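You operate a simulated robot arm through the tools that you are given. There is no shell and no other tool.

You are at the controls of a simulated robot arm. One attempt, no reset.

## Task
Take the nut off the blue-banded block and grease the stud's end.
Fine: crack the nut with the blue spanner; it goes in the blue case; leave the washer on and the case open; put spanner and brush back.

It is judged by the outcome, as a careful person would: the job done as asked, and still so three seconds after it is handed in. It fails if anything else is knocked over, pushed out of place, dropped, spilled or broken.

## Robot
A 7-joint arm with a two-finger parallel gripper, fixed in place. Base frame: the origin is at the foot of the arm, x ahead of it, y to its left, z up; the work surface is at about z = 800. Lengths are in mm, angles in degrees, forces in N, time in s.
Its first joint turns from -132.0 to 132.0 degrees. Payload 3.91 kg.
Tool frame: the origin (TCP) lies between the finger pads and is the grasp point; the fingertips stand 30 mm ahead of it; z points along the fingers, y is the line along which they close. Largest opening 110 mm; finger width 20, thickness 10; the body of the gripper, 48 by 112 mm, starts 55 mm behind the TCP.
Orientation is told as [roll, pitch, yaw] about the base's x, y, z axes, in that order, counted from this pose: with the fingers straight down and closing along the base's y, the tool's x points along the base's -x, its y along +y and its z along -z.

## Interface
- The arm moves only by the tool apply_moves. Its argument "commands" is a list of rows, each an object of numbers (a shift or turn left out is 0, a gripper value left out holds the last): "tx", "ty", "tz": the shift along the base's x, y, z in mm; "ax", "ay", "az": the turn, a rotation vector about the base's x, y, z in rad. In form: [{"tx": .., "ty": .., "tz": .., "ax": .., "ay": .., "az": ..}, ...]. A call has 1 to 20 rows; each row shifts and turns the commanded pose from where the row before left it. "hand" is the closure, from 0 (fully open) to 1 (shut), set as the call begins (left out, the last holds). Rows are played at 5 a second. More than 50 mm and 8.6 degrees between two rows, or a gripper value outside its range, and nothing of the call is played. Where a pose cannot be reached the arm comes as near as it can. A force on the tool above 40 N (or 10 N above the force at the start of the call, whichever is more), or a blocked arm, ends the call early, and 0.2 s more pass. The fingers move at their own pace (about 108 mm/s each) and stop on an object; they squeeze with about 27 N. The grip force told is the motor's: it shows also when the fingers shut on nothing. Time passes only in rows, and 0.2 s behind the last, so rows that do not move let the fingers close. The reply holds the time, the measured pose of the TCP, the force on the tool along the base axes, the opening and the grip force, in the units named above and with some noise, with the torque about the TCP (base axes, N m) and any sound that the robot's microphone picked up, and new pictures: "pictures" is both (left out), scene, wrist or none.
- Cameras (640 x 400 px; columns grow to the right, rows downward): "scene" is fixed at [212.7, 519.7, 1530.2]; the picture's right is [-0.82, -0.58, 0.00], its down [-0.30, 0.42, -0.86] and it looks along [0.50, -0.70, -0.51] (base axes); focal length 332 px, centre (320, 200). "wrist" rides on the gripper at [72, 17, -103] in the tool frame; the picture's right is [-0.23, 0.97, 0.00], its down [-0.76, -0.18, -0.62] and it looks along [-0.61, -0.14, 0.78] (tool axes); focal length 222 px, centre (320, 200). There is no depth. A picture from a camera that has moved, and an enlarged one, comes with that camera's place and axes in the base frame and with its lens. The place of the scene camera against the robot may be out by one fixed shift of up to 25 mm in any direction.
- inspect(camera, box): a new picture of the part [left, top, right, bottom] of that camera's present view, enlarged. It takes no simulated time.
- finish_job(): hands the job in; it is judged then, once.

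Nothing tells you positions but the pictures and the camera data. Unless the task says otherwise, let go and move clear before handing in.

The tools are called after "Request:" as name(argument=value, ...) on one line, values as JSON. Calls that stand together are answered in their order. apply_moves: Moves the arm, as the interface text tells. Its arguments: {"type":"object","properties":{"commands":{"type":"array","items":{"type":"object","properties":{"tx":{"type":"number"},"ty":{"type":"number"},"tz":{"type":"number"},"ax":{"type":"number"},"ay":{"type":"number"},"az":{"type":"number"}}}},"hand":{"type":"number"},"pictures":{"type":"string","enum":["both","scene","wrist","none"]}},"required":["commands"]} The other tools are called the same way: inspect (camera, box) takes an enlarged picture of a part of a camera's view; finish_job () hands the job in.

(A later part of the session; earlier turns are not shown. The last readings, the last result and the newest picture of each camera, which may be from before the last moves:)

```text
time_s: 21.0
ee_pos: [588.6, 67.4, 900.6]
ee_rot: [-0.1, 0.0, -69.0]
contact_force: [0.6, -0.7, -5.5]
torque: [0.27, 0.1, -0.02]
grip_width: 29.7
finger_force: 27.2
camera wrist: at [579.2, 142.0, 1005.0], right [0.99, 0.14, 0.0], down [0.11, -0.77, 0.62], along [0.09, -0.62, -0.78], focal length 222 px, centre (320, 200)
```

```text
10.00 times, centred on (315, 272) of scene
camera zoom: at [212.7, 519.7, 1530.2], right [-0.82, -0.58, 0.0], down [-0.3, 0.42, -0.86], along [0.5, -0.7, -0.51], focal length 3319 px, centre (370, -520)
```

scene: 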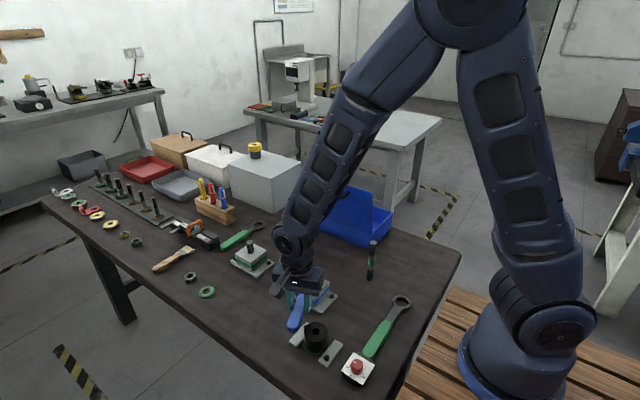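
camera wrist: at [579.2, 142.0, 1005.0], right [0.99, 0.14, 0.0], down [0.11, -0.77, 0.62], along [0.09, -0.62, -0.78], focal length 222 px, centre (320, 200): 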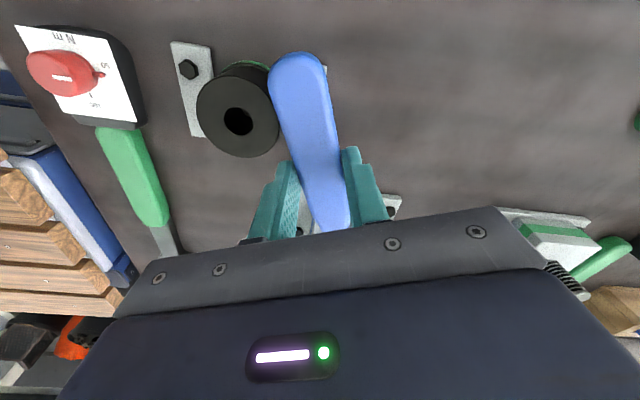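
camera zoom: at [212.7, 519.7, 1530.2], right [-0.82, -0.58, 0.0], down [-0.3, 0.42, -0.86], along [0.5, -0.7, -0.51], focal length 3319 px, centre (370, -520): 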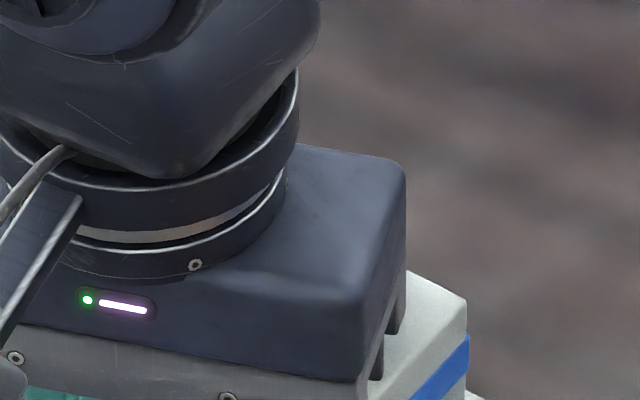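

Force is very low now, so the nut is turning freely or has already cracked; the view is blocked by the gripper. I'll continue the arc to 36° total and then check.

Request:
apply_moves(commands=[{"tx": -5.514, "ty": -2.286, "az": 0.05236}, {"tx": -5.387, "ty": -2.569, "az": 0.05236}, {}], pictures="none")

Request:
apply_moves(commands=[{"tx": -5.245, "ty": -2.848, "az": 0.05236}, {"tx": -5.089, "ty": -3.119, "az": 0.05236}, {"tx": -4.918, "ty": -3.38, "az": 0.05236}, {}])

Request:
inspect(camera="scene", box=[290, 252, 340, 292])

```text
time_s: 21.8
ee_pos: [578.5, 63.7, 900.9]
ee_rot: [0.0, 0.1, -63.0]
contact_force: [-3.0, 3.1, -1.5]
torque: [0.1, 0.1, -0.2]
grip_width: 29.5
finger_force: 26.9
```

```text
time_s: 22.8
ee_pos: [564.0, 54.1, 899.8]
ee_rot: [0.0, 0.0, -53.9]
contact_force: [-6.1, 4.1, -1.1]
torque: [-0.02, 0.01, -0.27]
grip_width: 29.5
finger_force: 27.1
camera wrist: at [534.8, 122.8, 1004.9], right [0.92, 0.39, 0.0], down [0.3, -0.72, 0.62], along [0.24, -0.57, -0.78], focal length 222 px, centre (320, 200)
```

scene: 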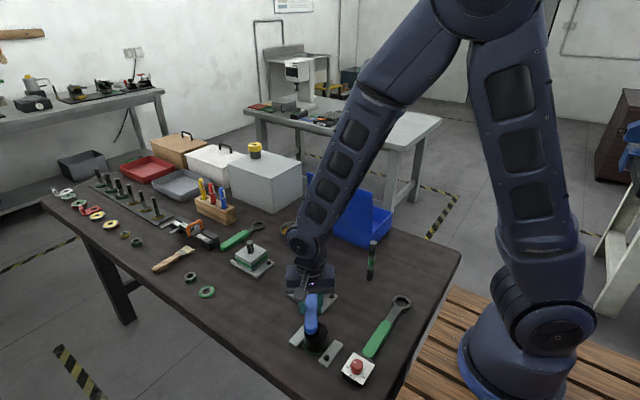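
wrist: 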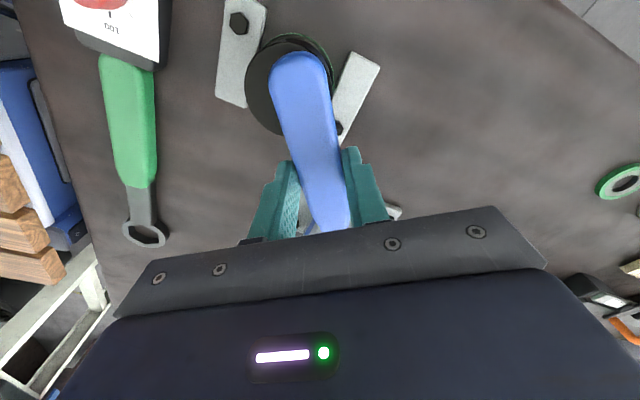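

```text
10.00 times, centred on (315, 272) of scene
camera zoom: at [212.7, 519.7, 1530.2], right [-0.82, -0.58, 0.0], down [-0.3, 0.42, -0.86], along [0.5, -0.7, -0.51], focal length 3319 px, centre (370, -520)
```

zoom: 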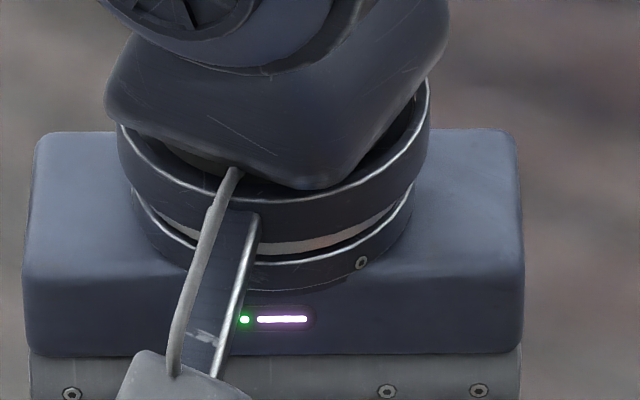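

The spanner has turned 36° with almost no resistance. I'll lift it clear of the stud to look at the nut.

Request:
apply_moves(commands=[{"tz": 4}, {"tz": 8}, {"tz": 10}, {"tz": 10}, {"tz": 12}, {}])

Request:
inspect(camera="scene", box=[290, 242, 350, 302])

```text
time_s: 24.2
ee_pos: [563.2, 53.4, 944.9]
ee_rot: [0.0, 0.0, -54.0]
contact_force: [0.1, -0.6, -2.6]
torque: [0.08, 0.03, 0.0]
grip_width: 29.6
finger_force: 26.8
camera wrist: at [535.0, 123.2, 1049.2], right [0.92, 0.39, 0.0], down [0.3, -0.72, 0.62], along [0.24, -0.57, -0.78], focal length 222 px, centre (320, 200)
```

scene: 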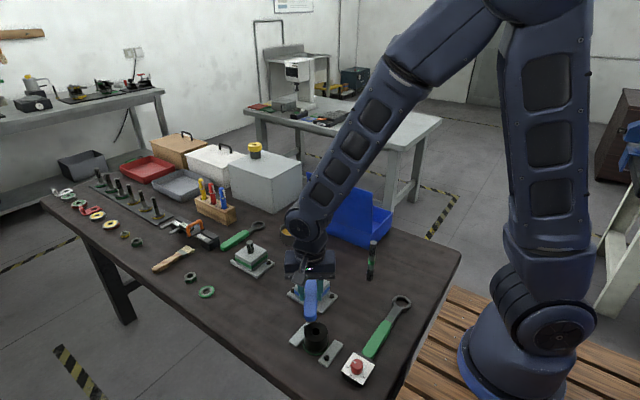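
wrist: 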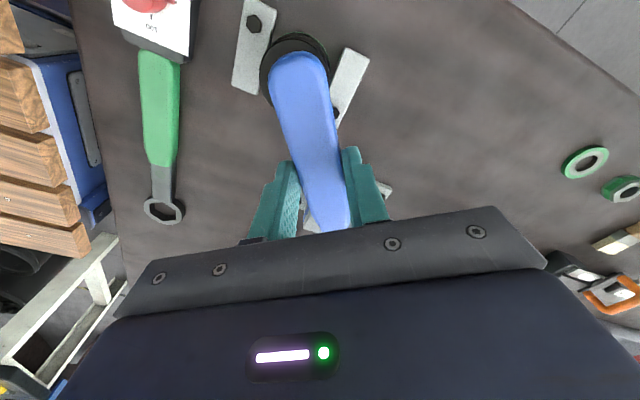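

```text
6.67 times, centred on (320, 272) of scene
camera zoom: at [212.7, 519.7, 1530.2], right [-0.82, -0.58, 0.0], down [-0.3, 0.42, -0.86], along [0.5, -0.7, -0.51], focal length 2213 px, centre (320, -280)
```

zoom: 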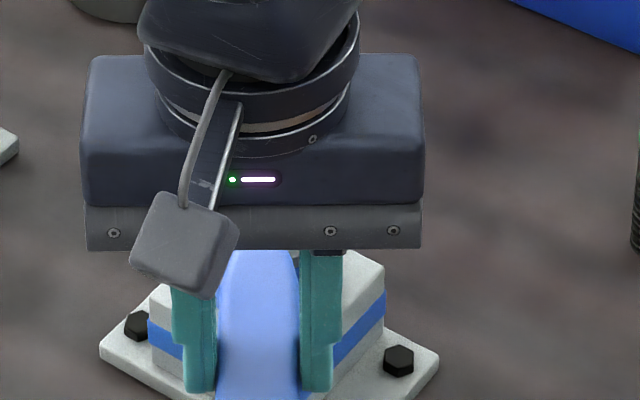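

I'll swing the raised spanner back to its original heading, which opens the scene camera's view of the nut.

Request:
apply_moves(commands=[{"tx": 10.007, "ty": 6.499, "az": -0.10472}, {"tx": 10.632, "ty": 5.417, "az": -0.10472}, {"tx": 11.14, "ty": 4.276, "az": -0.10472}, {"tx": 11.526, "ty": 3.089, "az": -0.10472}, {"tx": 11.786, "ty": 1.867, "az": -0.10472}, {"tx": 11.916, "ty": 0.624, "az": -0.10472}, {}, {}], pictures="none")

Request:
inspect(camera="scene", box=[296, 252, 336, 292])

```text
time_s: 26.0
ee_pos: [630.8, 75.2, 944.6]
ee_rot: [-0.1, 0.1, -90.0]
contact_force: [0.4, -0.9, -2.1]
torque: [0.05, -0.02, 0.01]
grip_width: 29.6
finger_force: 26.7
```

```text
10.00 times, centred on (316, 272) of scene
camera zoom: at [212.7, 519.7, 1530.2], right [-0.82, -0.58, 0.0], down [-0.3, 0.42, -0.86], along [0.5, -0.7, -0.51], focal length 3319 px, centre (360, -520)
```

zoom: 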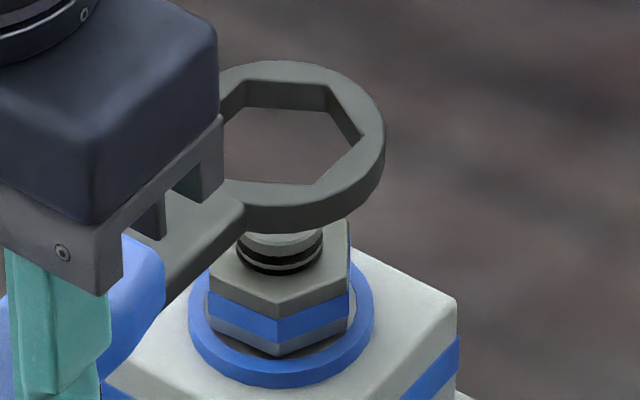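

The nut has clearly turned about 30° on the stud, so it is cracked. I'll carry the spanner back to where it lay.

Request:
apply_moves(commands=[{"tx": 30, "ty": -15}, {"tx": 30, "ty": -15}, {"tx": 30, "ty": -15}, {"tx": 30, "ty": -15.1}, {}, {"tz": -25}, {"tz": -25}, {"tz": -25}, {"tz": -20}, {}, {}])

Request:
inspect(camera="scene", box=[230, 235, 330, 305])

```text
time_s: 28.4
ee_pos: [750.5, 15.2, 849.7]
ee_rot: [0.0, 0.0, -90.1]
contact_force: [-0.5, 0.5, -2.4]
torque: [0.02, -0.02, -0.02]
grip_width: 30.0
finger_force: 26.5
camera wrist: at [767.6, 88.8, 953.4], right [0.97, -0.23, 0.0], down [-0.18, -0.76, 0.62], along [-0.14, -0.61, -0.78], focal length 222 px, centre (320, 200)
```

scene: 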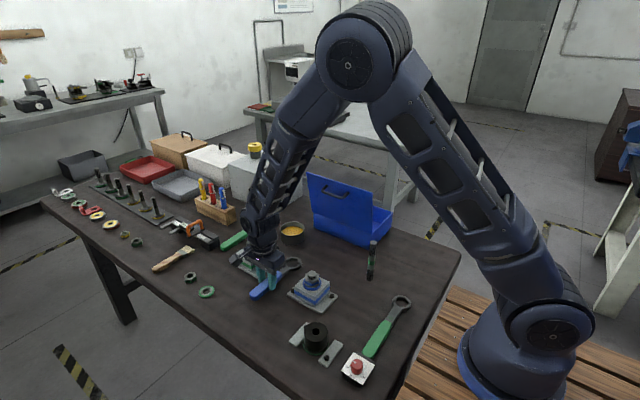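
wrist: 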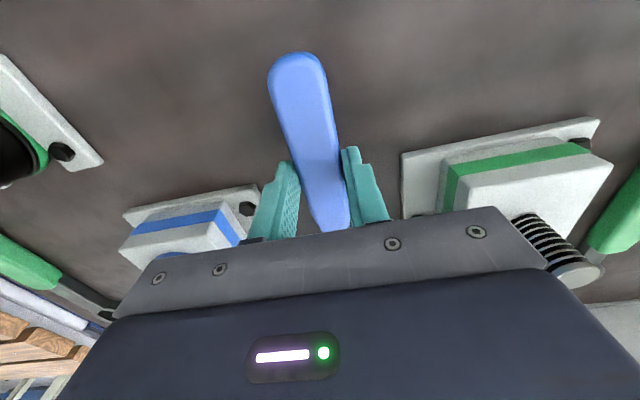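

```text
5.71 times, centred on (280, 270) of scene
camera zoom: at [212.7, 519.7, 1530.2], right [-0.82, -0.58, 0.0], down [-0.3, 0.42, -0.86], along [0.5, -0.7, -0.51], focal length 1896 px, centre (549, -200)
```

zoom: 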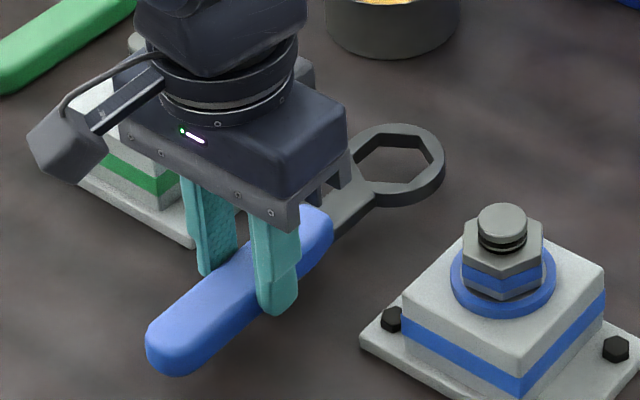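

Level above its spot. I'll lower the last 14 mm gently until it rests.

Request:
apply_moves(commands=[{"tz": -5}, {"tz": -5}, {"tz": -2.5}, {"tz": -1}, {"tz": -0.7}, {}], pictures="none")

```text
time_s: 29.8
ee_pos: [750.4, 14.7, 834.8]
ee_rot: [0.0, 0.0, -90.0]
contact_force: [0.4, 0.3, 0.4]
torque: [-0.19, 0.02, -0.07]
grip_width: 29.9
finger_force: 27.4
```

The spanner's weight is on the table now. Releasing.

Request:
apply_moves(commands=[{}, {}, {}, {"tz": 20}, {"tz": 40}, {"tz": 40}, {"tz": 40}, {"tz": 30}, {}], hand=0.45)

Request:
inspect(camera="wrist", box=[230, 20, 390, 202])

Request:
inspect(camera="scene", box=[230, 235, 350, 310])

```text
time_s: 31.8
ee_pos: [750.2, 15.2, 1004.9]
ee_rot: [0.0, 0.0, -90.0]
contact_force: [0.2, 0.2, -0.5]
torque: [-0.01, -0.04, 0.05]
grip_width: 60.3
finger_force: 0.0
camera wrist: at [766.6, 88.1, 1108.9], right [0.97, -0.23, 0.0], down [-0.18, -0.76, 0.62], along [-0.14, -0.61, -0.78], focal length 222 px, centre (320, 200)
```

scene: 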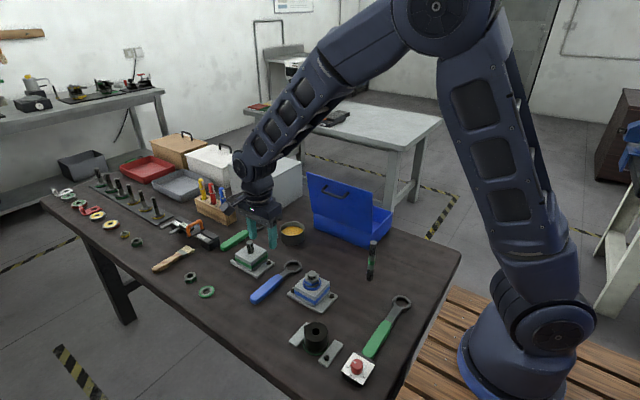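
wrist: 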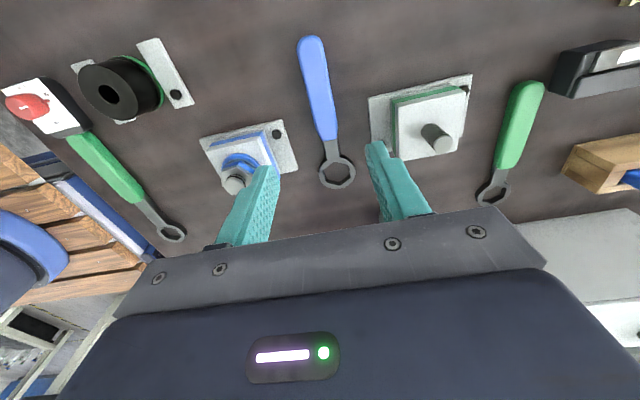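

```text
2.20 times, centred on (310, 111) of wrist
camera zoom: at [766.6, 88.1, 1108.9], right [0.97, -0.23, 0.0], down [-0.18, -0.76, 0.62], along [-0.14, -0.61, -0.78], focal length 488 px, centre (342, 396)
```

zoom: 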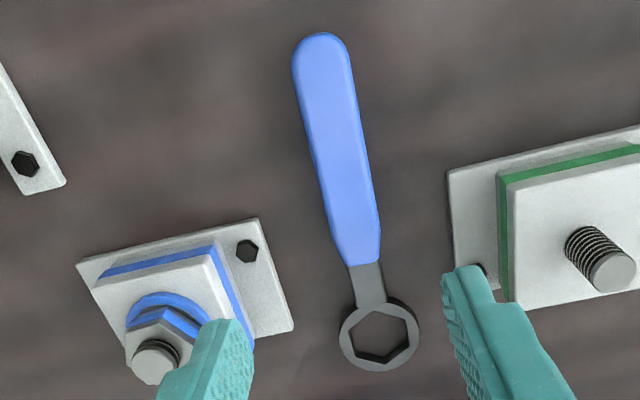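

```text
5.33 times, centred on (290, 272) of scene
camera zoom: at [212.7, 519.7, 1530.2], right [-0.82, -0.58, 0.0], down [-0.3, 0.42, -0.86], along [0.5, -0.7, -0.51], focal length 1770 px, centre (480, -187)
```

zoom: 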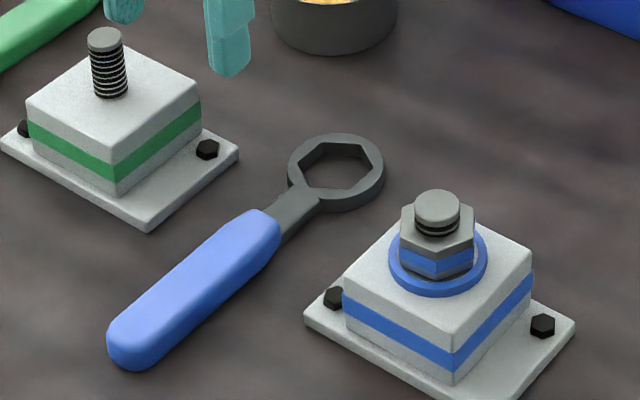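

The spanner is back in place. Now the nut: its flats face ±30°/90°/150°, so I'll come over it at yaw -60° with fingers 60 mm open.

Request:
apply_moves(commands=[{"tx": -30, "ty": -13.5, "tz": -8, "az": 0.1309}, {"tx": -30, "ty": -13.5, "tz": -8, "az": 0.1309}, {"tx": -30, "ty": -13.5, "tz": -8, "az": 0.1309}, {"tx": -30, "ty": -13.4, "tz": -8, "az": 0.1309}, {}, {}])

Request:
inspect(camera="wrist", box=[230, 90, 410, 230])

```text
time_s: 33.2
ee_pos: [630.3, -37.0, 973.0]
ee_rot: [0.1, 0.0, -59.9]
contact_force: [0.2, -0.1, -0.2]
torque: [0.0, -0.01, 0.0]
grip_width: 60.4
finger_force: 0.1
camera wrist: at [608.7, 33.8, 1077.2], right [0.96, 0.29, 0.0], down [0.23, -0.75, 0.62], along [0.18, -0.6, -0.78], focal length 222 px, centre (320, 200)
```

scene: 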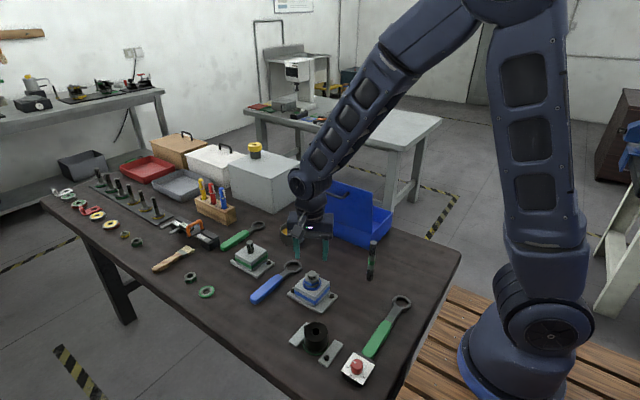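
wrist: 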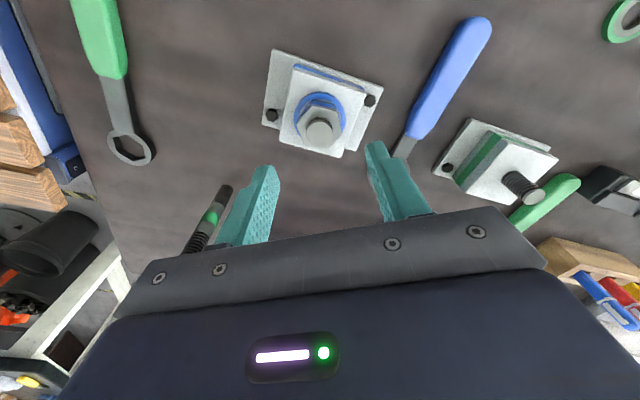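

```text
2.86 times, centred on (320, 160) of wrist
camera zoom: at [608.7, 33.8, 1077.2], right [0.96, 0.29, 0.0], down [0.23, -0.75, 0.62], along [0.18, -0.6, -0.78], focal length 635 px, centre (320, 314)
```

zoom: 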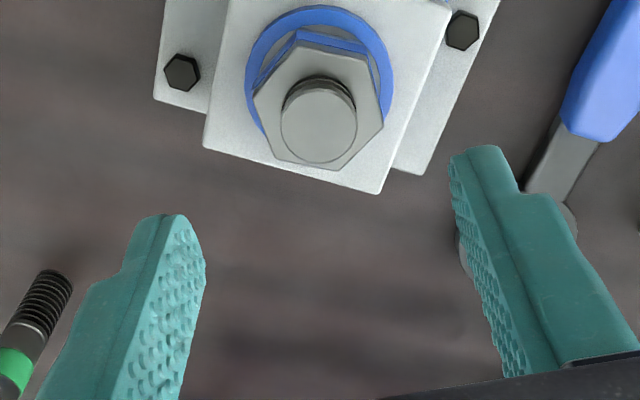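

The nut's flats line up with the closing direction and it is centred between the fingers. I'll descend so the fingertips reach just above the washer.

Request:
apply_moves(commands=[{"tx": 0, "ty": -0.4, "tz": -20}, {"tz": -20}, {"tz": -18}, {"tz": -12}, {"tz": -6}, {}])

Request:
inspect(camera="scene", box=[296, 252, 336, 302])

Request:
inspect(camera="wrist", box=[230, 90, 410, 230])

```text
time_s: 34.6
ee_pos: [631.1, -39.3, 896.9]
ee_rot: [0.0, 0.0, -60.0]
contact_force: [-0.5, 0.4, 0.5]
torque: [0.01, -0.02, 0.01]
grip_width: 60.5
finger_force: 0.1
camera wrist: at [609.2, 33.1, 1001.6], right [0.96, 0.29, 0.0], down [0.23, -0.75, 0.62], along [0.18, -0.6, -0.78], focal length 222 px, centre (320, 200)
```

scene: 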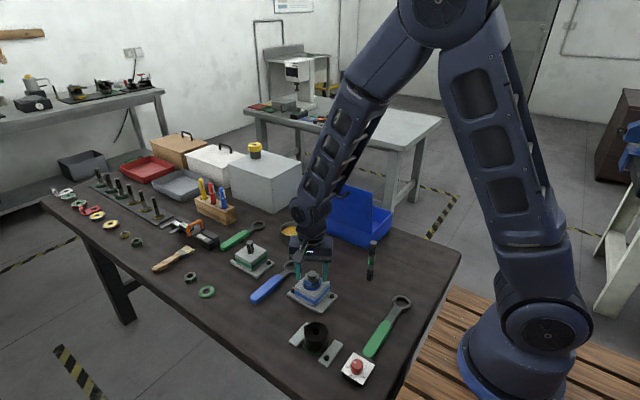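
wrist: 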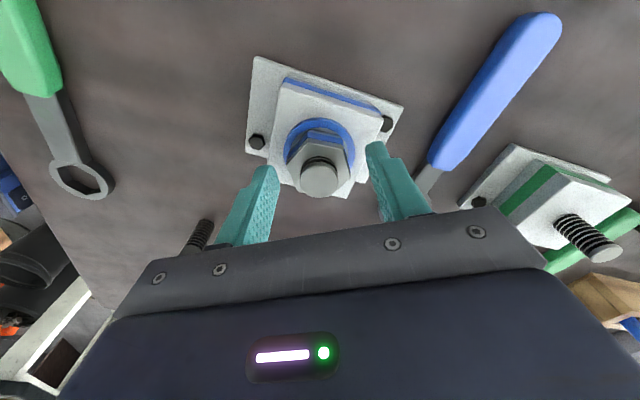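

```text
8.00 times, centred on (316, 277) of scene
camera zoom: at [212.7, 519.7, 1530.2], right [-0.82, -0.58, 0.0], down [-0.3, 0.42, -0.86], along [0.5, -0.7, -0.51], focal length 2655 px, centre (352, -416)
```

zoom: 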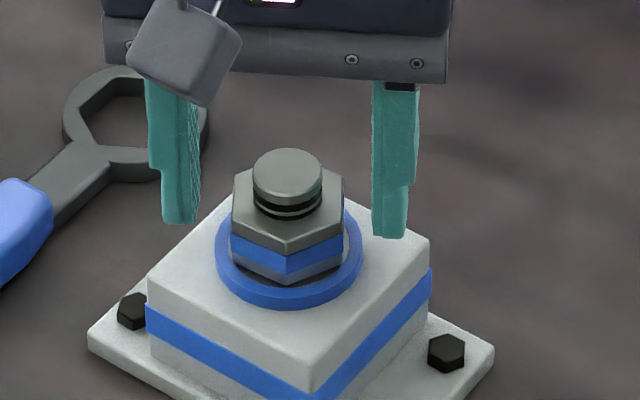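

```text
2.86 times, centred on (320, 160) of wrist
camera zoom: at [609.2, 33.1, 1001.6], right [0.96, 0.29, 0.0], down [0.23, -0.75, 0.62], along [0.18, -0.6, -0.78], focal length 635 px, centre (320, 314)
```

zoom: 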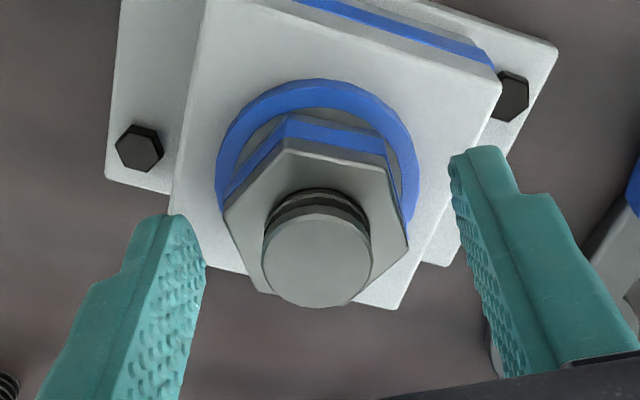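

Fingertips are around z=865 and the nut spans about 859–876. I'll go 3 mm lower, close on the flats, and try the first turn of 30°.

Request:
apply_moves(commands=[{"tz": -3}, {}], pictures="none")

Request:
apply_moves(commands=[{}, {}, {"az": 0.10472}, {"az": 0.10472}, {"az": 0.10472}, {"az": 0.10472}, {"az": 0.10472}, {}], hand=1)

Request:
inspect(camera="wrist", box=[230, 90, 410, 230])

Request:
inspect(camera="scene", box=[296, 252, 336, 302])

```text
time_s: 35.2
ee_pos: [631.4, -39.0, 894.3]
ee_rot: [0.0, -0.1, -60.0]
contact_force: [-0.1, -0.4, 0.2]
torque: [-0.03, -0.03, -0.03]
grip_width: 60.6
finger_force: 0.0
```

```text
time_s: 37.0
ee_pos: [629.8, -39.2, 895.1]
ee_rot: [0.0, -0.1, -29.9]
contact_force: [-18.4, -4.2, 10.9]
torque: [-0.18, 0.51, -0.05]
grip_width: 37.3
finger_force: 26.8
camera wrist: at [575.9, 11.9, 999.2], right [0.68, 0.73, 0.0], down [0.57, -0.53, 0.62], along [0.46, -0.43, -0.78], focal length 222 px, centre (320, 200)
```

scene: 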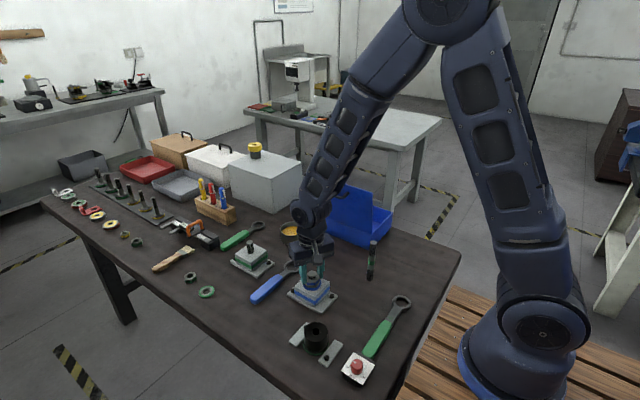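
wrist: 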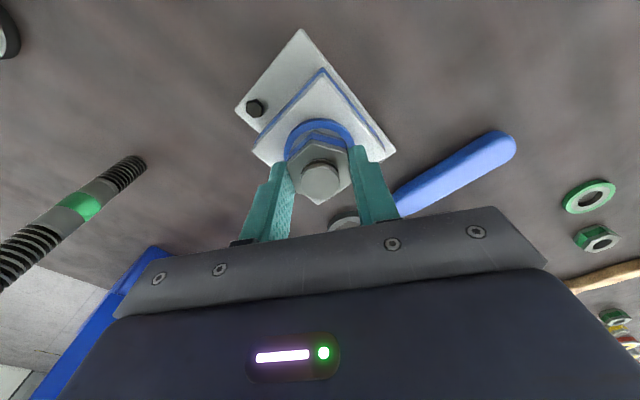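

```text
2.86 times, centred on (320, 160) of wrist
camera zoom: at [575.9, 11.9, 999.2], right [0.68, 0.73, 0.0], down [0.57, -0.53, 0.62], along [0.46, -0.43, -0.78], focal length 635 px, centre (320, 314)
```

zoom: 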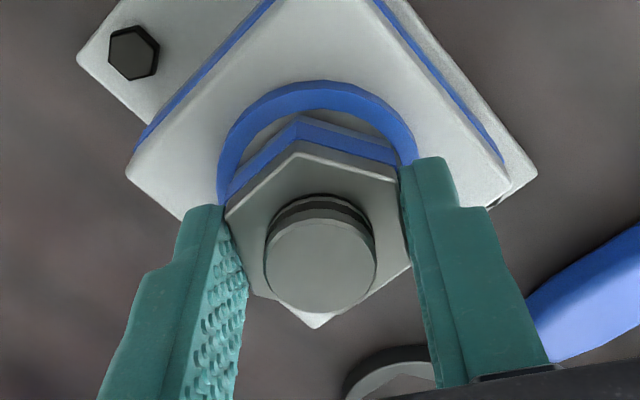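

```text
8.00 times, centred on (316, 277) of scene
camera zoom: at [212.7, 519.7, 1530.2], right [-0.82, -0.58, 0.0], down [-0.3, 0.42, -0.86], along [0.5, -0.7, -0.51], focal length 2655 px, centre (352, -416)
```

zoom: 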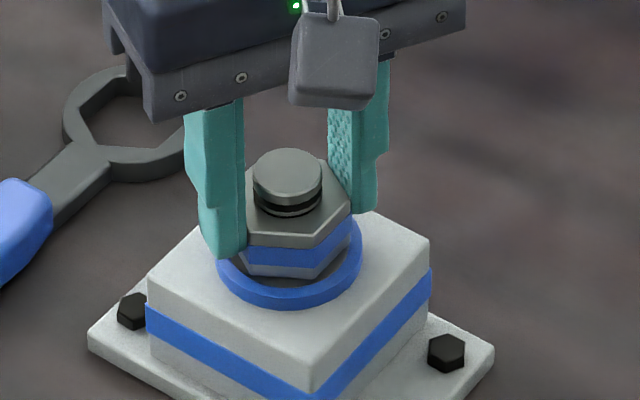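

The nut turns with the fingers, gripped at 37.3 mm across the flats. There is a side load of about 18 N, so I'll make a small correction to learn the compliance.

Request:
apply_moves(commands=[{"tx": -0.8, "tz": 0.6}, {}, {}], pictures="none")

```text
time_s: 37.8
ee_pos: [630.7, -40.4, 895.1]
ee_rot: [-0.1, -0.1, -30.0]
contact_force: [-5.6, -3.4, -6.7]
torque: [-0.11, 0.05, 0.01]
grip_width: 37.6
finger_force: 26.6
```

Stiffness is about 16 N/mm sideways and 29 N/mm vertically. I'll trim the centre a bit and continue turning with a small rise per step.

Request:
apply_moves(commands=[{"tx": -0.3, "ty": -0.2}, {"az": 0.1309, "tz": 0.08}, {"az": 0.1309, "tz": 0.08}, {"az": 0.1309, "tz": 0.08}, {"az": 0.1309, "tz": 0.08}, {}], pictures="none")

```text
time_s: 39.2
ee_pos: [630.9, -40.0, 895.6]
ee_rot: [0.0, -0.2, 0.0]
contact_force: [5.6, -13.8, 19.3]
torque: [-0.42, 0.01, -0.02]
grip_width: 37.2
finger_force: 26.9
```

The vertical force is rising quickly, so the nut is climbing faster than I allowed. I'll relieve it.

Request:
apply_moves(commands=[{"tx": 0.3, "ty": -0.6, "tz": 0.6}, {}, {}])

Request:
inspect(camera="scene", box=[296, 252, 336, 302])

Request:
inspect(camera="wrist", box=[230, 90, 410, 230])

```text
time_s: 40.0
ee_pos: [628.2, -40.0, 895.4]
ee_rot: [0.0, 0.0, 0.0]
contact_force: [9.2, -5.5, 8.1]
torque: [-0.11, -0.61, -0.05]
grip_width: 37.3
finger_force: 26.9
camera wrist: at [557.6, -22.2, 1000.4], right [0.23, 0.97, 0.0], down [0.76, -0.18, 0.62], along [0.61, -0.14, -0.78], focal length 222 px, centre (320, 200)
```

scene: 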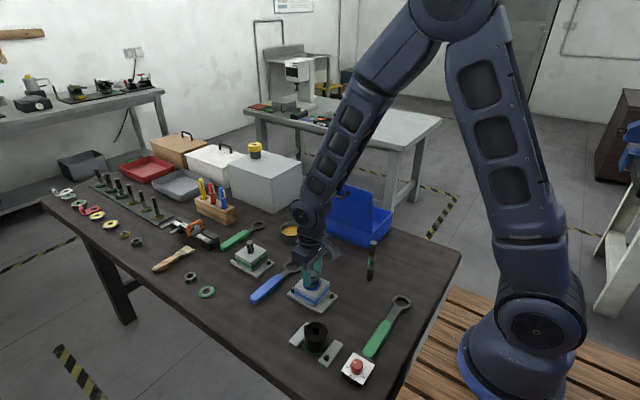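
wrist: 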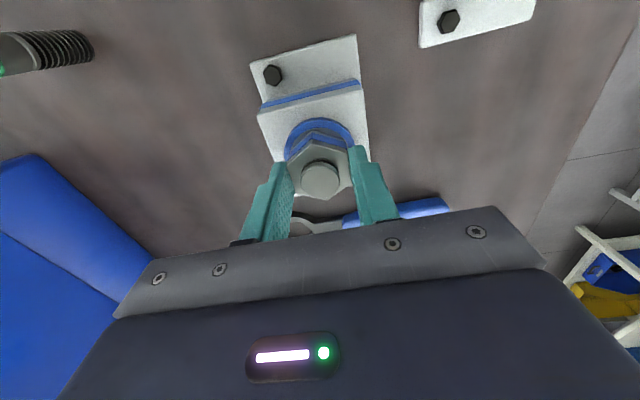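

```text
8.00 times, centred on (316, 277) of scene
camera zoom: at [212.7, 519.7, 1530.2], right [-0.82, -0.58, 0.0], down [-0.3, 0.42, -0.86], along [0.5, -0.7, -0.51], focal length 2655 px, centre (352, -416)
```

zoom: 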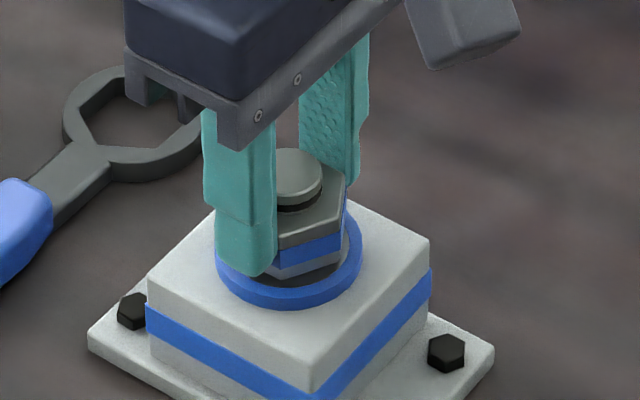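

```text
2.86 times, centred on (320, 160) of wrist
camera zoom: at [557.6, -22.2, 1000.4], right [0.23, 0.97, 0.0], down [0.76, -0.18, 0.62], along [0.61, -0.14, -0.78], focal length 635 px, centre (320, 314)
```

zoom: 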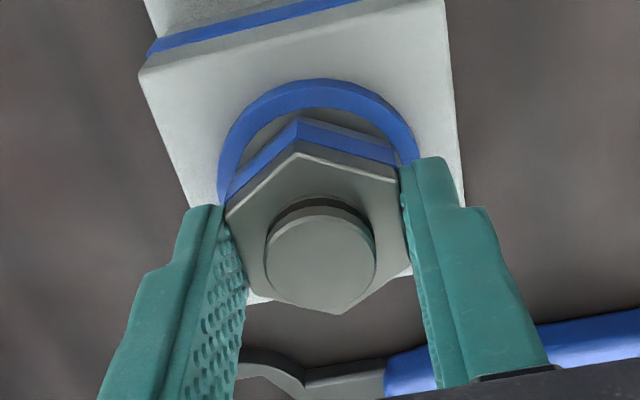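

The nut is visibly climbing. I'll zoom in to measure how much it rose over these 60°.

Request:
inspect(camera="scene", box=[300, 266, 326, 288])

```text
16.00 times, centred on (313, 277) of scene
camera zoom: at [212.7, 519.7, 1530.2], right [-0.82, -0.58, 0.0], down [-0.3, 0.42, -0.86], along [0.5, -0.7, -0.51], focal length 5310 px, centre (432, -1032)
```

zoom: 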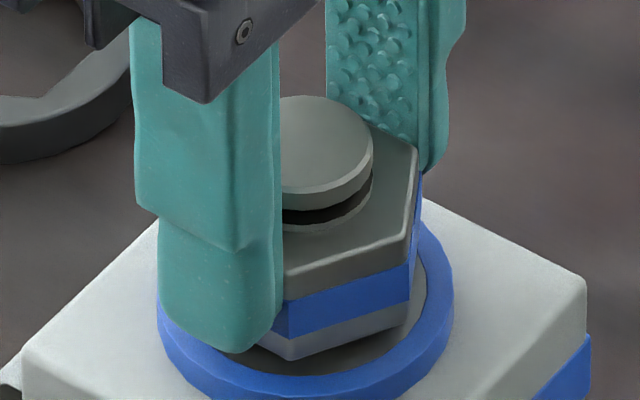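

It rose about 2 mm in 60°, so the lead is roughly 12 mm per turn. I'll keep turning with a matching rise.

Request:
apply_moves(commands=[{"tx": 0.4, "ty": -0.3, "tz": 0.3}, {"az": 0.1309, "tz": 0.25}, {"az": 0.1309, "tz": 0.25}, {"az": 0.1309, "tz": 0.25}, {"az": 0.1309, "tz": 0.25}, {}], pictures="none")

```text
time_s: 41.4
ee_pos: [630.3, -40.2, 897.8]
ee_rot: [0.0, 0.0, 30.1]
contact_force: [3.1, 3.2, 14.9]
torque: [0.13, -0.06, -0.03]
grip_width: 37.4
finger_force: 27.2
```

Still a bit under; I'll raise slightly more per step.

Request:
apply_moves(commands=[{"tz": 0.6}, {"az": 0.1309, "tz": 0.32}, {"az": 0.1309, "tz": 0.32}, {"az": 0.1309, "tz": 0.32}, {"az": 0.1309, "tz": 0.32}, {}])

Request:
inspect(camera="scene", box=[300, 266, 326, 288])

Request:
inspect(camera="wrist", box=[230, 90, 410, 230])

```text
time_s: 42.8
ee_pos: [630.1, -41.0, 897.9]
ee_rot: [-0.1, 0.0, 60.1]
contact_force: [6.3, 4.9, -1.9]
torque: [0.3, -0.22, 0.02]
grip_width: 37.3
finger_force: 26.7
camera wrist: at [579.5, -93.9, 1003.2], right [-0.73, 0.68, 0.0], down [0.53, 0.57, 0.62], along [0.42, 0.46, -0.78], focal length 222 px, centre (320, 200)
```

scene: 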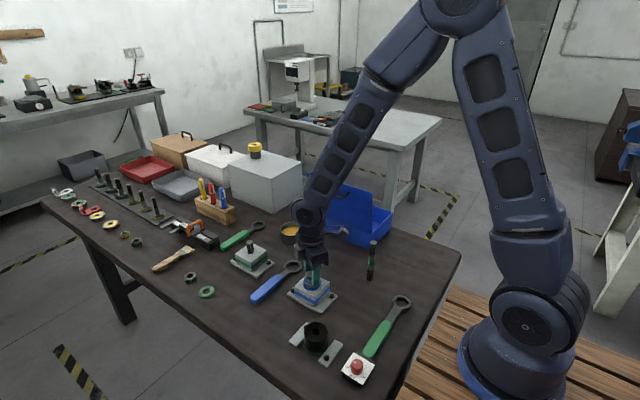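
wrist: 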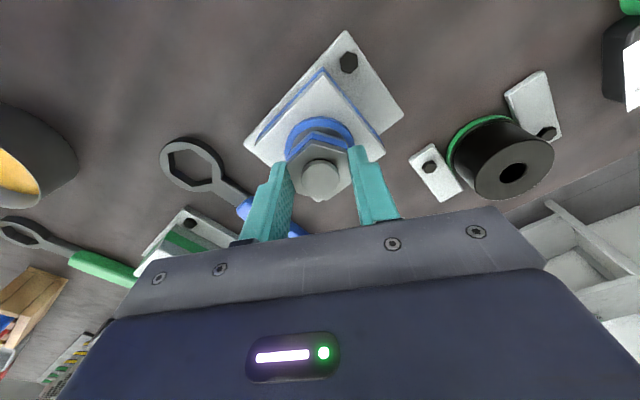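

```text
16.00 times, centred on (313, 277) of scene
camera zoom: at [212.7, 519.7, 1530.2], right [-0.82, -0.58, 0.0], down [-0.3, 0.42, -0.86], along [0.5, -0.7, -0.51], focal length 5310 px, centre (432, -1032)
```

zoom: 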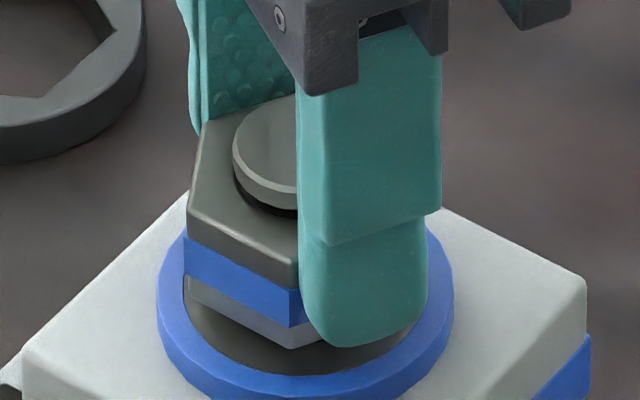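

```text
2.86 times, centred on (320, 160) of wrist
camera zoom: at [579.5, -93.9, 1003.2], right [-0.73, 0.68, 0.0], down [0.53, 0.57, 0.62], along [0.42, 0.46, -0.78], focal length 635 px, centre (320, 314)
```

zoom: 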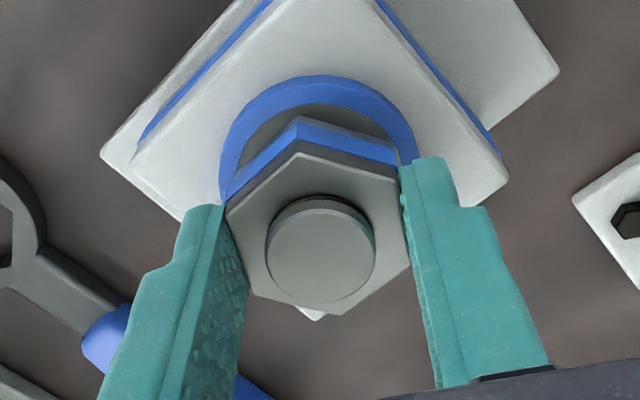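

Good, forces are low and the nut keeps rising (about 4.5 mm per 120°). I'll continue turning toward yaw +120°.

Request:
apply_moves(commands=[{"tx": 0.3, "ty": 0.2, "az": 0.1309, "tz": 0.28}, {"az": 0.1309, "tz": 0.28}, {"az": 0.1309, "tz": 0.28}, {"az": 0.1309, "tz": 0.28}, {}], pictures="none")

```text
time_s: 44.0
ee_pos: [631.0, -40.2, 900.3]
ee_rot: [0.0, 0.0, 90.1]
contact_force: [1.6, 0.0, 1.8]
torque: [-0.04, -0.06, -0.02]
grip_width: 37.4
finger_force: 26.6
```

Forces are near zero. Continuing to +120°.

Request:
apply_moves(commands=[{"az": 0.1309, "tz": 0.3}, {"az": 0.1309, "tz": 0.3}, {"az": 0.1309, "tz": 0.3}, {"az": 0.1309, "tz": 0.3}, {}], pictures="none")

```text
time_s: 45.2
ee_pos: [630.6, -41.2, 902.0]
ee_rot: [0.0, 0.0, 120.0]
contact_force: [8.5, -3.2, 3.9]
torque: [-0.18, -0.2, 0.01]
grip_width: 37.3
finger_force: 27.2
```

Still free. I'll push on to +150°, where a joint limit might show up.

Request:
apply_moves(commands=[{"tx": 0.3, "ty": -0.1, "az": 0.1309, "tz": 0.3}, {"az": 0.1309, "tz": 0.3}, {"az": 0.1309, "tz": 0.3}, {"az": 0.1309, "tz": 0.3}, {}])

Request:
inspect(camera="scene", box=[300, 262, 326, 288])

Request:
inspect(camera="wrist", box=[230, 90, 410, 230])

```text
time_s: 46.4
ee_pos: [630.0, -40.3, 903.4]
ee_rot: [-0.1, 0.0, 150.1]
contact_force: [6.4, -5.2, 14.1]
torque: [-0.17, -0.16, -0.01]
grip_width: 37.4
finger_force: 26.7
camera wrist: at [685.2, -90.1, 1007.1], right [-0.68, -0.73, 0.0], down [-0.57, 0.53, 0.62], along [-0.46, 0.43, -0.78], focal length 222 px, centre (320, 200)
```

scene: 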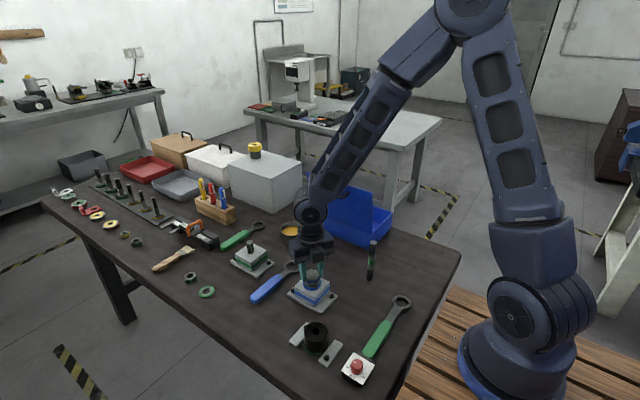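
wrist: 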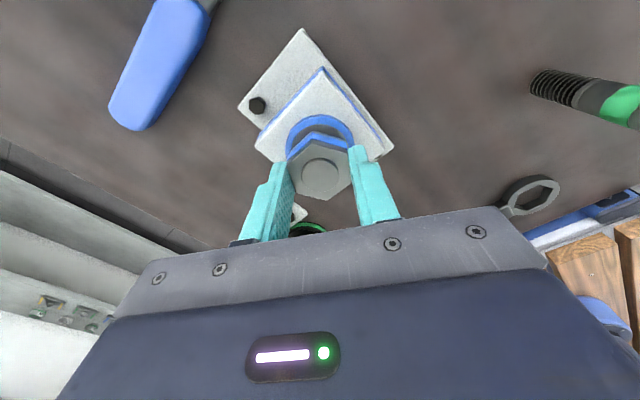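

```text
15.38 times, centred on (313, 275) of scene
camera zoom: at [212.7, 519.7, 1530.2], right [-0.82, -0.58, 0.0], down [-0.3, 0.42, -0.86], along [0.5, -0.7, -0.51], focal length 5106 px, centre (428, -954)
```

zoom: 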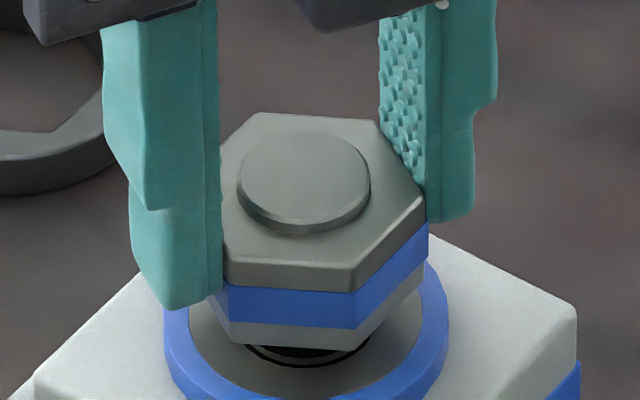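

```text
2.86 times, centred on (320, 160) of wrist
camera zoom: at [685.2, -90.1, 1007.1], right [-0.68, -0.73, 0.0], down [-0.57, 0.53, 0.62], along [-0.46, 0.43, -0.78], focal length 635 px, centre (320, 314)
```

zoom: 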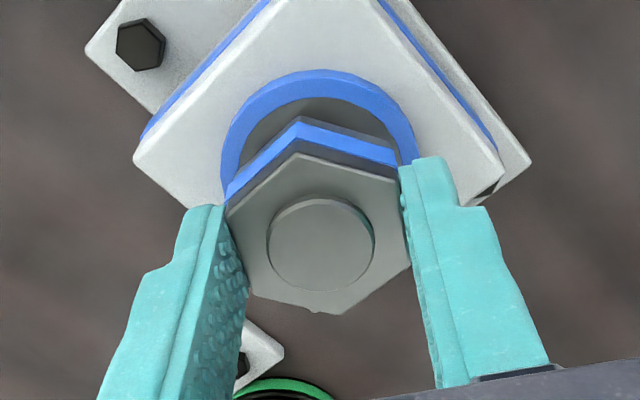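

The nut has climbed about 9 mm. I'll relieve the vertical load and keep turning as far as the wrist allows.

Request:
apply_moves(commands=[{"tx": 0.3, "ty": -0.2, "tz": 0.5}, {"az": 0.1309, "tz": 0.32}, {"az": 0.1309, "tz": 0.32}, {"az": 0.1309, "tz": 0.32}, {"az": 0.1309, "tz": 0.32}, {}], pictures="none")

```text
time_s: 47.8
ee_pos: [630.4, -40.5, 903.9]
ee_rot: [-0.1, 0.0, -179.9]
contact_force: [2.5, 12.2, 9.9]
torque: [0.43, -0.04, -0.02]
grip_width: 37.2
finger_force: 27.2
```

Yaw 180° reached with no block. Continuing.

Request:
apply_moves(commands=[{"tx": 0.1, "ty": 0.4, "tz": 0.4}, {"az": 0.1309, "tz": 0.32}, {"az": 0.1309, "tz": 0.32}, {"az": 0.1309, "tz": 0.32}, {"az": 0.1309, "tz": 0.32}, {}], pictures="none")

```text
time_s: 49.2
ee_pos: [629.8, -39.5, 905.5]
ee_rot: [0.0, 0.0, -149.9]
contact_force: [-2.5, 13.4, -3.6]
torque: [0.34, 0.05, 0.02]
grip_width: 37.3
finger_force: 26.2
```

Still free past 200°. I'll keep going.

Request:
apply_moves(commands=[{"tx": -0.1, "ty": 0.5}, {"az": 0.1309, "tz": 0.3}, {"az": 0.1309, "tz": 0.3}, {"az": 0.1309, "tz": 0.3}, {"az": 0.1309, "tz": 0.3}, {}], pictures="none")

```text
time_s: 50.6
ee_pos: [630.6, -41.2, 908.6]
ee_rot: [0.1, 0.1, -119.9]
contact_force: [-22.8, 1.2, 16.1]
torque: [0.03, 0.69, 0.01]
grip_width: 37.6
finger_force: 27.4
```

Side load grew to 23 N, so I'll relieve it and continue with a check.

Request:
apply_moves(commands=[{"tx": -0.8, "tz": 0.5}, {}], pictures="none")

Request:
inspect(camera="scene", box=[300, 262, 326, 288])

Request:
inspect(camera="wrist", box=[230, 90, 410, 230])

```text
time_s: 51.2
ee_pos: [629.8, -39.4, 908.3]
ee_rot: [0.1, -0.1, -120.0]
contact_force: [-11.9, -1.9, 1.5]
torque: [-0.26, 0.31, -0.01]
grip_width: 37.6
finger_force: 26.9
```

```text
15.38 times, centred on (313, 275) of scene
camera zoom: at [212.7, 519.7, 1530.2], right [-0.82, -0.58, 0.0], down [-0.3, 0.42, -0.86], along [0.5, -0.7, -0.51], focal length 5106 px, centre (428, -954)
```

zoom: 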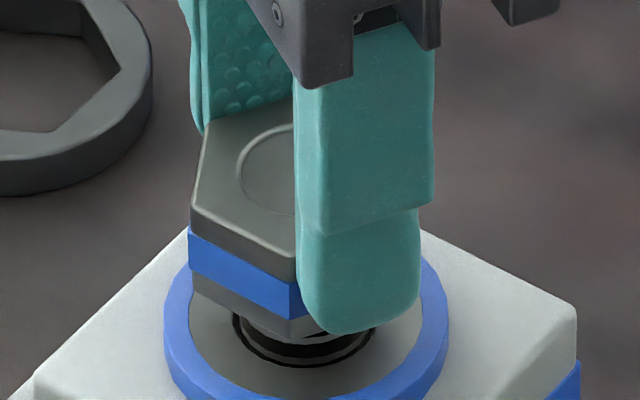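

```text
2.86 times, centred on (320, 160) of wrist
camera zoom: at [681.4, 15.2, 1012.3], right [0.73, -0.68, 0.0], down [-0.54, -0.57, 0.62], along [-0.43, -0.46, -0.78], focal length 635 px, centre (320, 314)
```

zoom: 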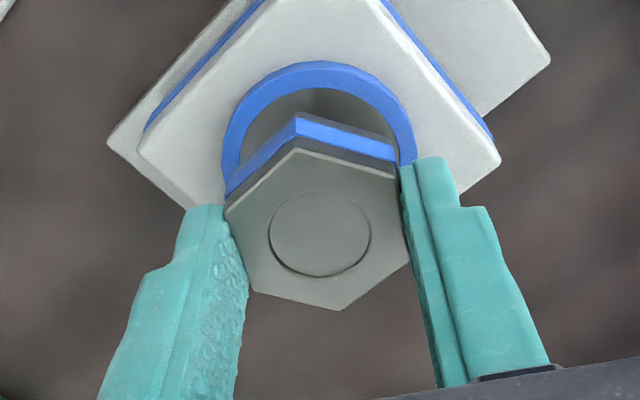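

The nut top is now flush with the stud tip. Continuing to turn and rise.

Request:
apply_moves(commands=[{"tx": -0.5, "ty": -0.1}, {"az": 0.1309, "tz": 0.3}, {"az": 0.1309, "tz": 0.3}, {"az": 0.1309, "tz": 0.3}, {"az": 0.1309, "tz": 0.3}, {}], pictures="none")

```text
time_s: 51.7
ee_pos: [628.1, -40.7, 915.4]
ee_rot: [1.2, -1.4, -116.5]
contact_force: [0.7, -1.5, -3.6]
torque: [-0.44, 0.19, 0.01]
grip_width: 37.7
finger_force: 27.3
stopped in row 2: the force on the tool passed its limit at 68 N (the readings are from after the stop); the commanded pose is now the measured one
```

The wrist hit its limit and the arm was stopped; it shifted up slightly. I'll look before doing anything else.

Request:
inspect(camera="scene", box=[294, 252, 334, 292])

Request:
inspect(camera="wrist", box=[230, 90, 410, 230])

Request:
inspect(camera="scene", box=[0, 0, 640, 400])

```text
10.00 times, centred on (314, 272) of scene
camera zoom: at [212.7, 519.7, 1530.2], right [-0.82, -0.58, 0.0], down [-0.3, 0.42, -0.86], along [0.5, -0.7, -0.51], focal length 3319 px, centre (380, -520)
```

zoom: 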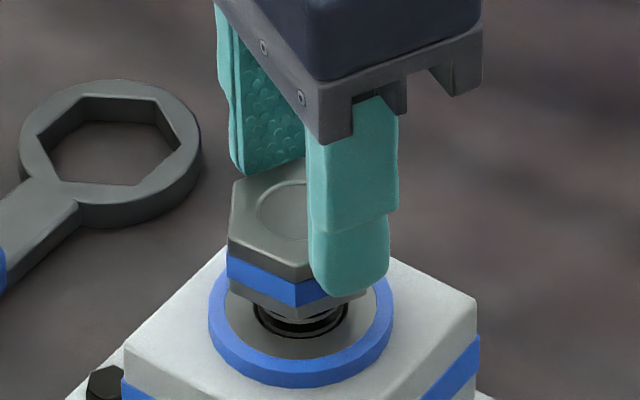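

```text
2.86 times, centred on (320, 160) of wrist
camera zoom: at [675.4, 19.7, 1017.5], right [0.77, -0.64, 0.03], down [-0.51, -0.58, 0.64], along [-0.39, -0.5, -0.77], focal length 635 px, centre (320, 314)
```

zoom: 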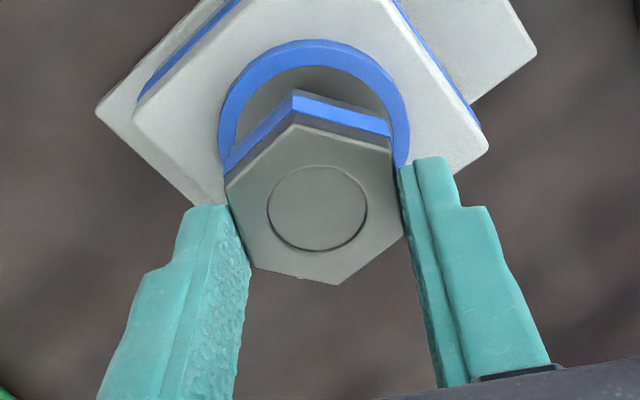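

```text
1.00 times, centred on (320, 200) of scene (not enlarged: the box is as wide or as high as the picture)
camera zoom: at [212.7, 519.7, 1530.2], right [-0.82, -0.58, 0.0], down [-0.3, 0.42, -0.86], along [0.5, -0.7, -0.51], focal length 332 px, centre (320, 200)
```

zoom: 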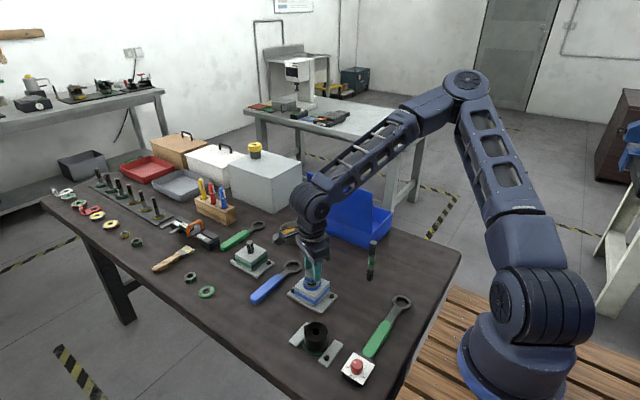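

Everything is intact; the fingers just slid up the nut about 7 mm when the wrist ran out of travel. I'll open, rise clear, level the tool and unwind.

Request:
apply_moves(commands=[{}, {}, {"tz": 10}, {"tz": 15}, {"tz": 20}, {"tz": 15}, {}], hand=0.45)

```text
time_s: 53.3
ee_pos: [628.6, -41.8, 975.1]
ee_rot: [1.4, -1.3, -116.4]
contact_force: [-0.9, -0.5, -0.2]
torque: [0.0, 0.03, -0.02]
grip_width: 60.5
finger_force: 0.1
camera wrist: at [675.3, 20.4, 1077.7], right [0.77, -0.64, 0.03], down [-0.51, -0.58, 0.64], along [-0.39, -0.5, -0.77], focal length 222 px, centre (320, 200)
```

scene: 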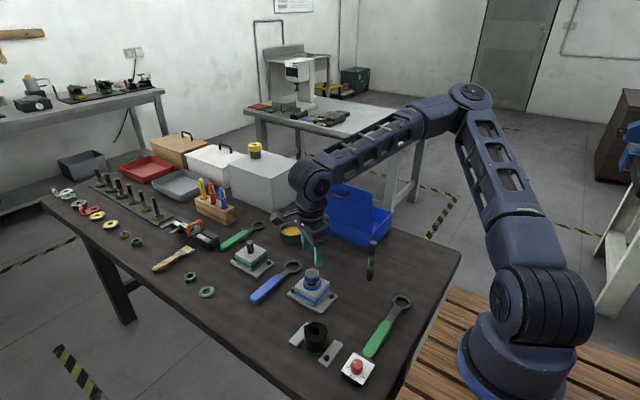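
wrist: 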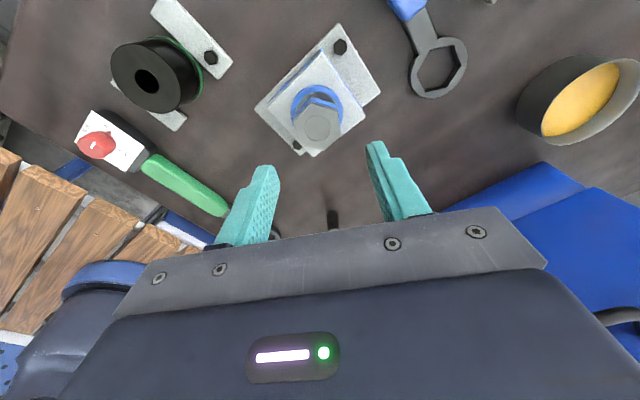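

I'll level the tool and unwind clockwise in place, well above the stud.

Request:
apply_moves(commands=[{"ax": 0.0312, "ay": 0.0118}, {"az": -0.1455}, {"az": -0.1455}, {"az": -0.1455}, {"az": -0.1455}, {"az": -0.1455}, {"az": -0.1455}, {"az": -0.1455}, {"az": -0.1455}, {"az": -0.1455}, {"az": -0.1455}, {"az": -0.1455}, {"az": -0.1455}, {"az": -0.1455}, {"az": -0.1455}, {"az": -0.1455}, {"az": -0.1455}, {"az": -0.1455}, {"az": -0.1455}, {}], pictures="scene")

```text
time_s: 57.5
ee_pos: [628.3, -40.5, 974.7]
ee_rot: [0.0, 0.0, 93.2]
contact_force: [0.1, -0.8, 0.0]
torque: [0.01, 0.04, 0.02]
grip_width: 60.4
finger_force: 0.1
```

scene: 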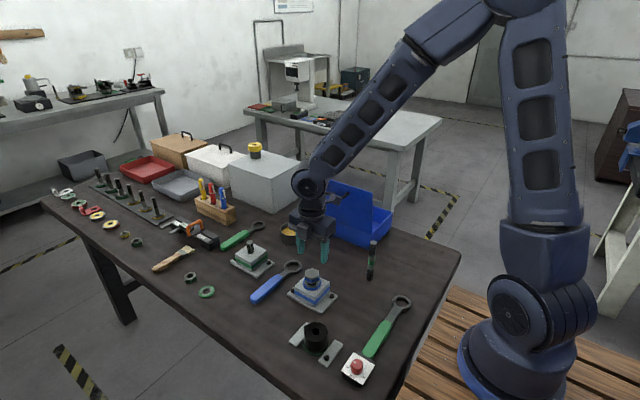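

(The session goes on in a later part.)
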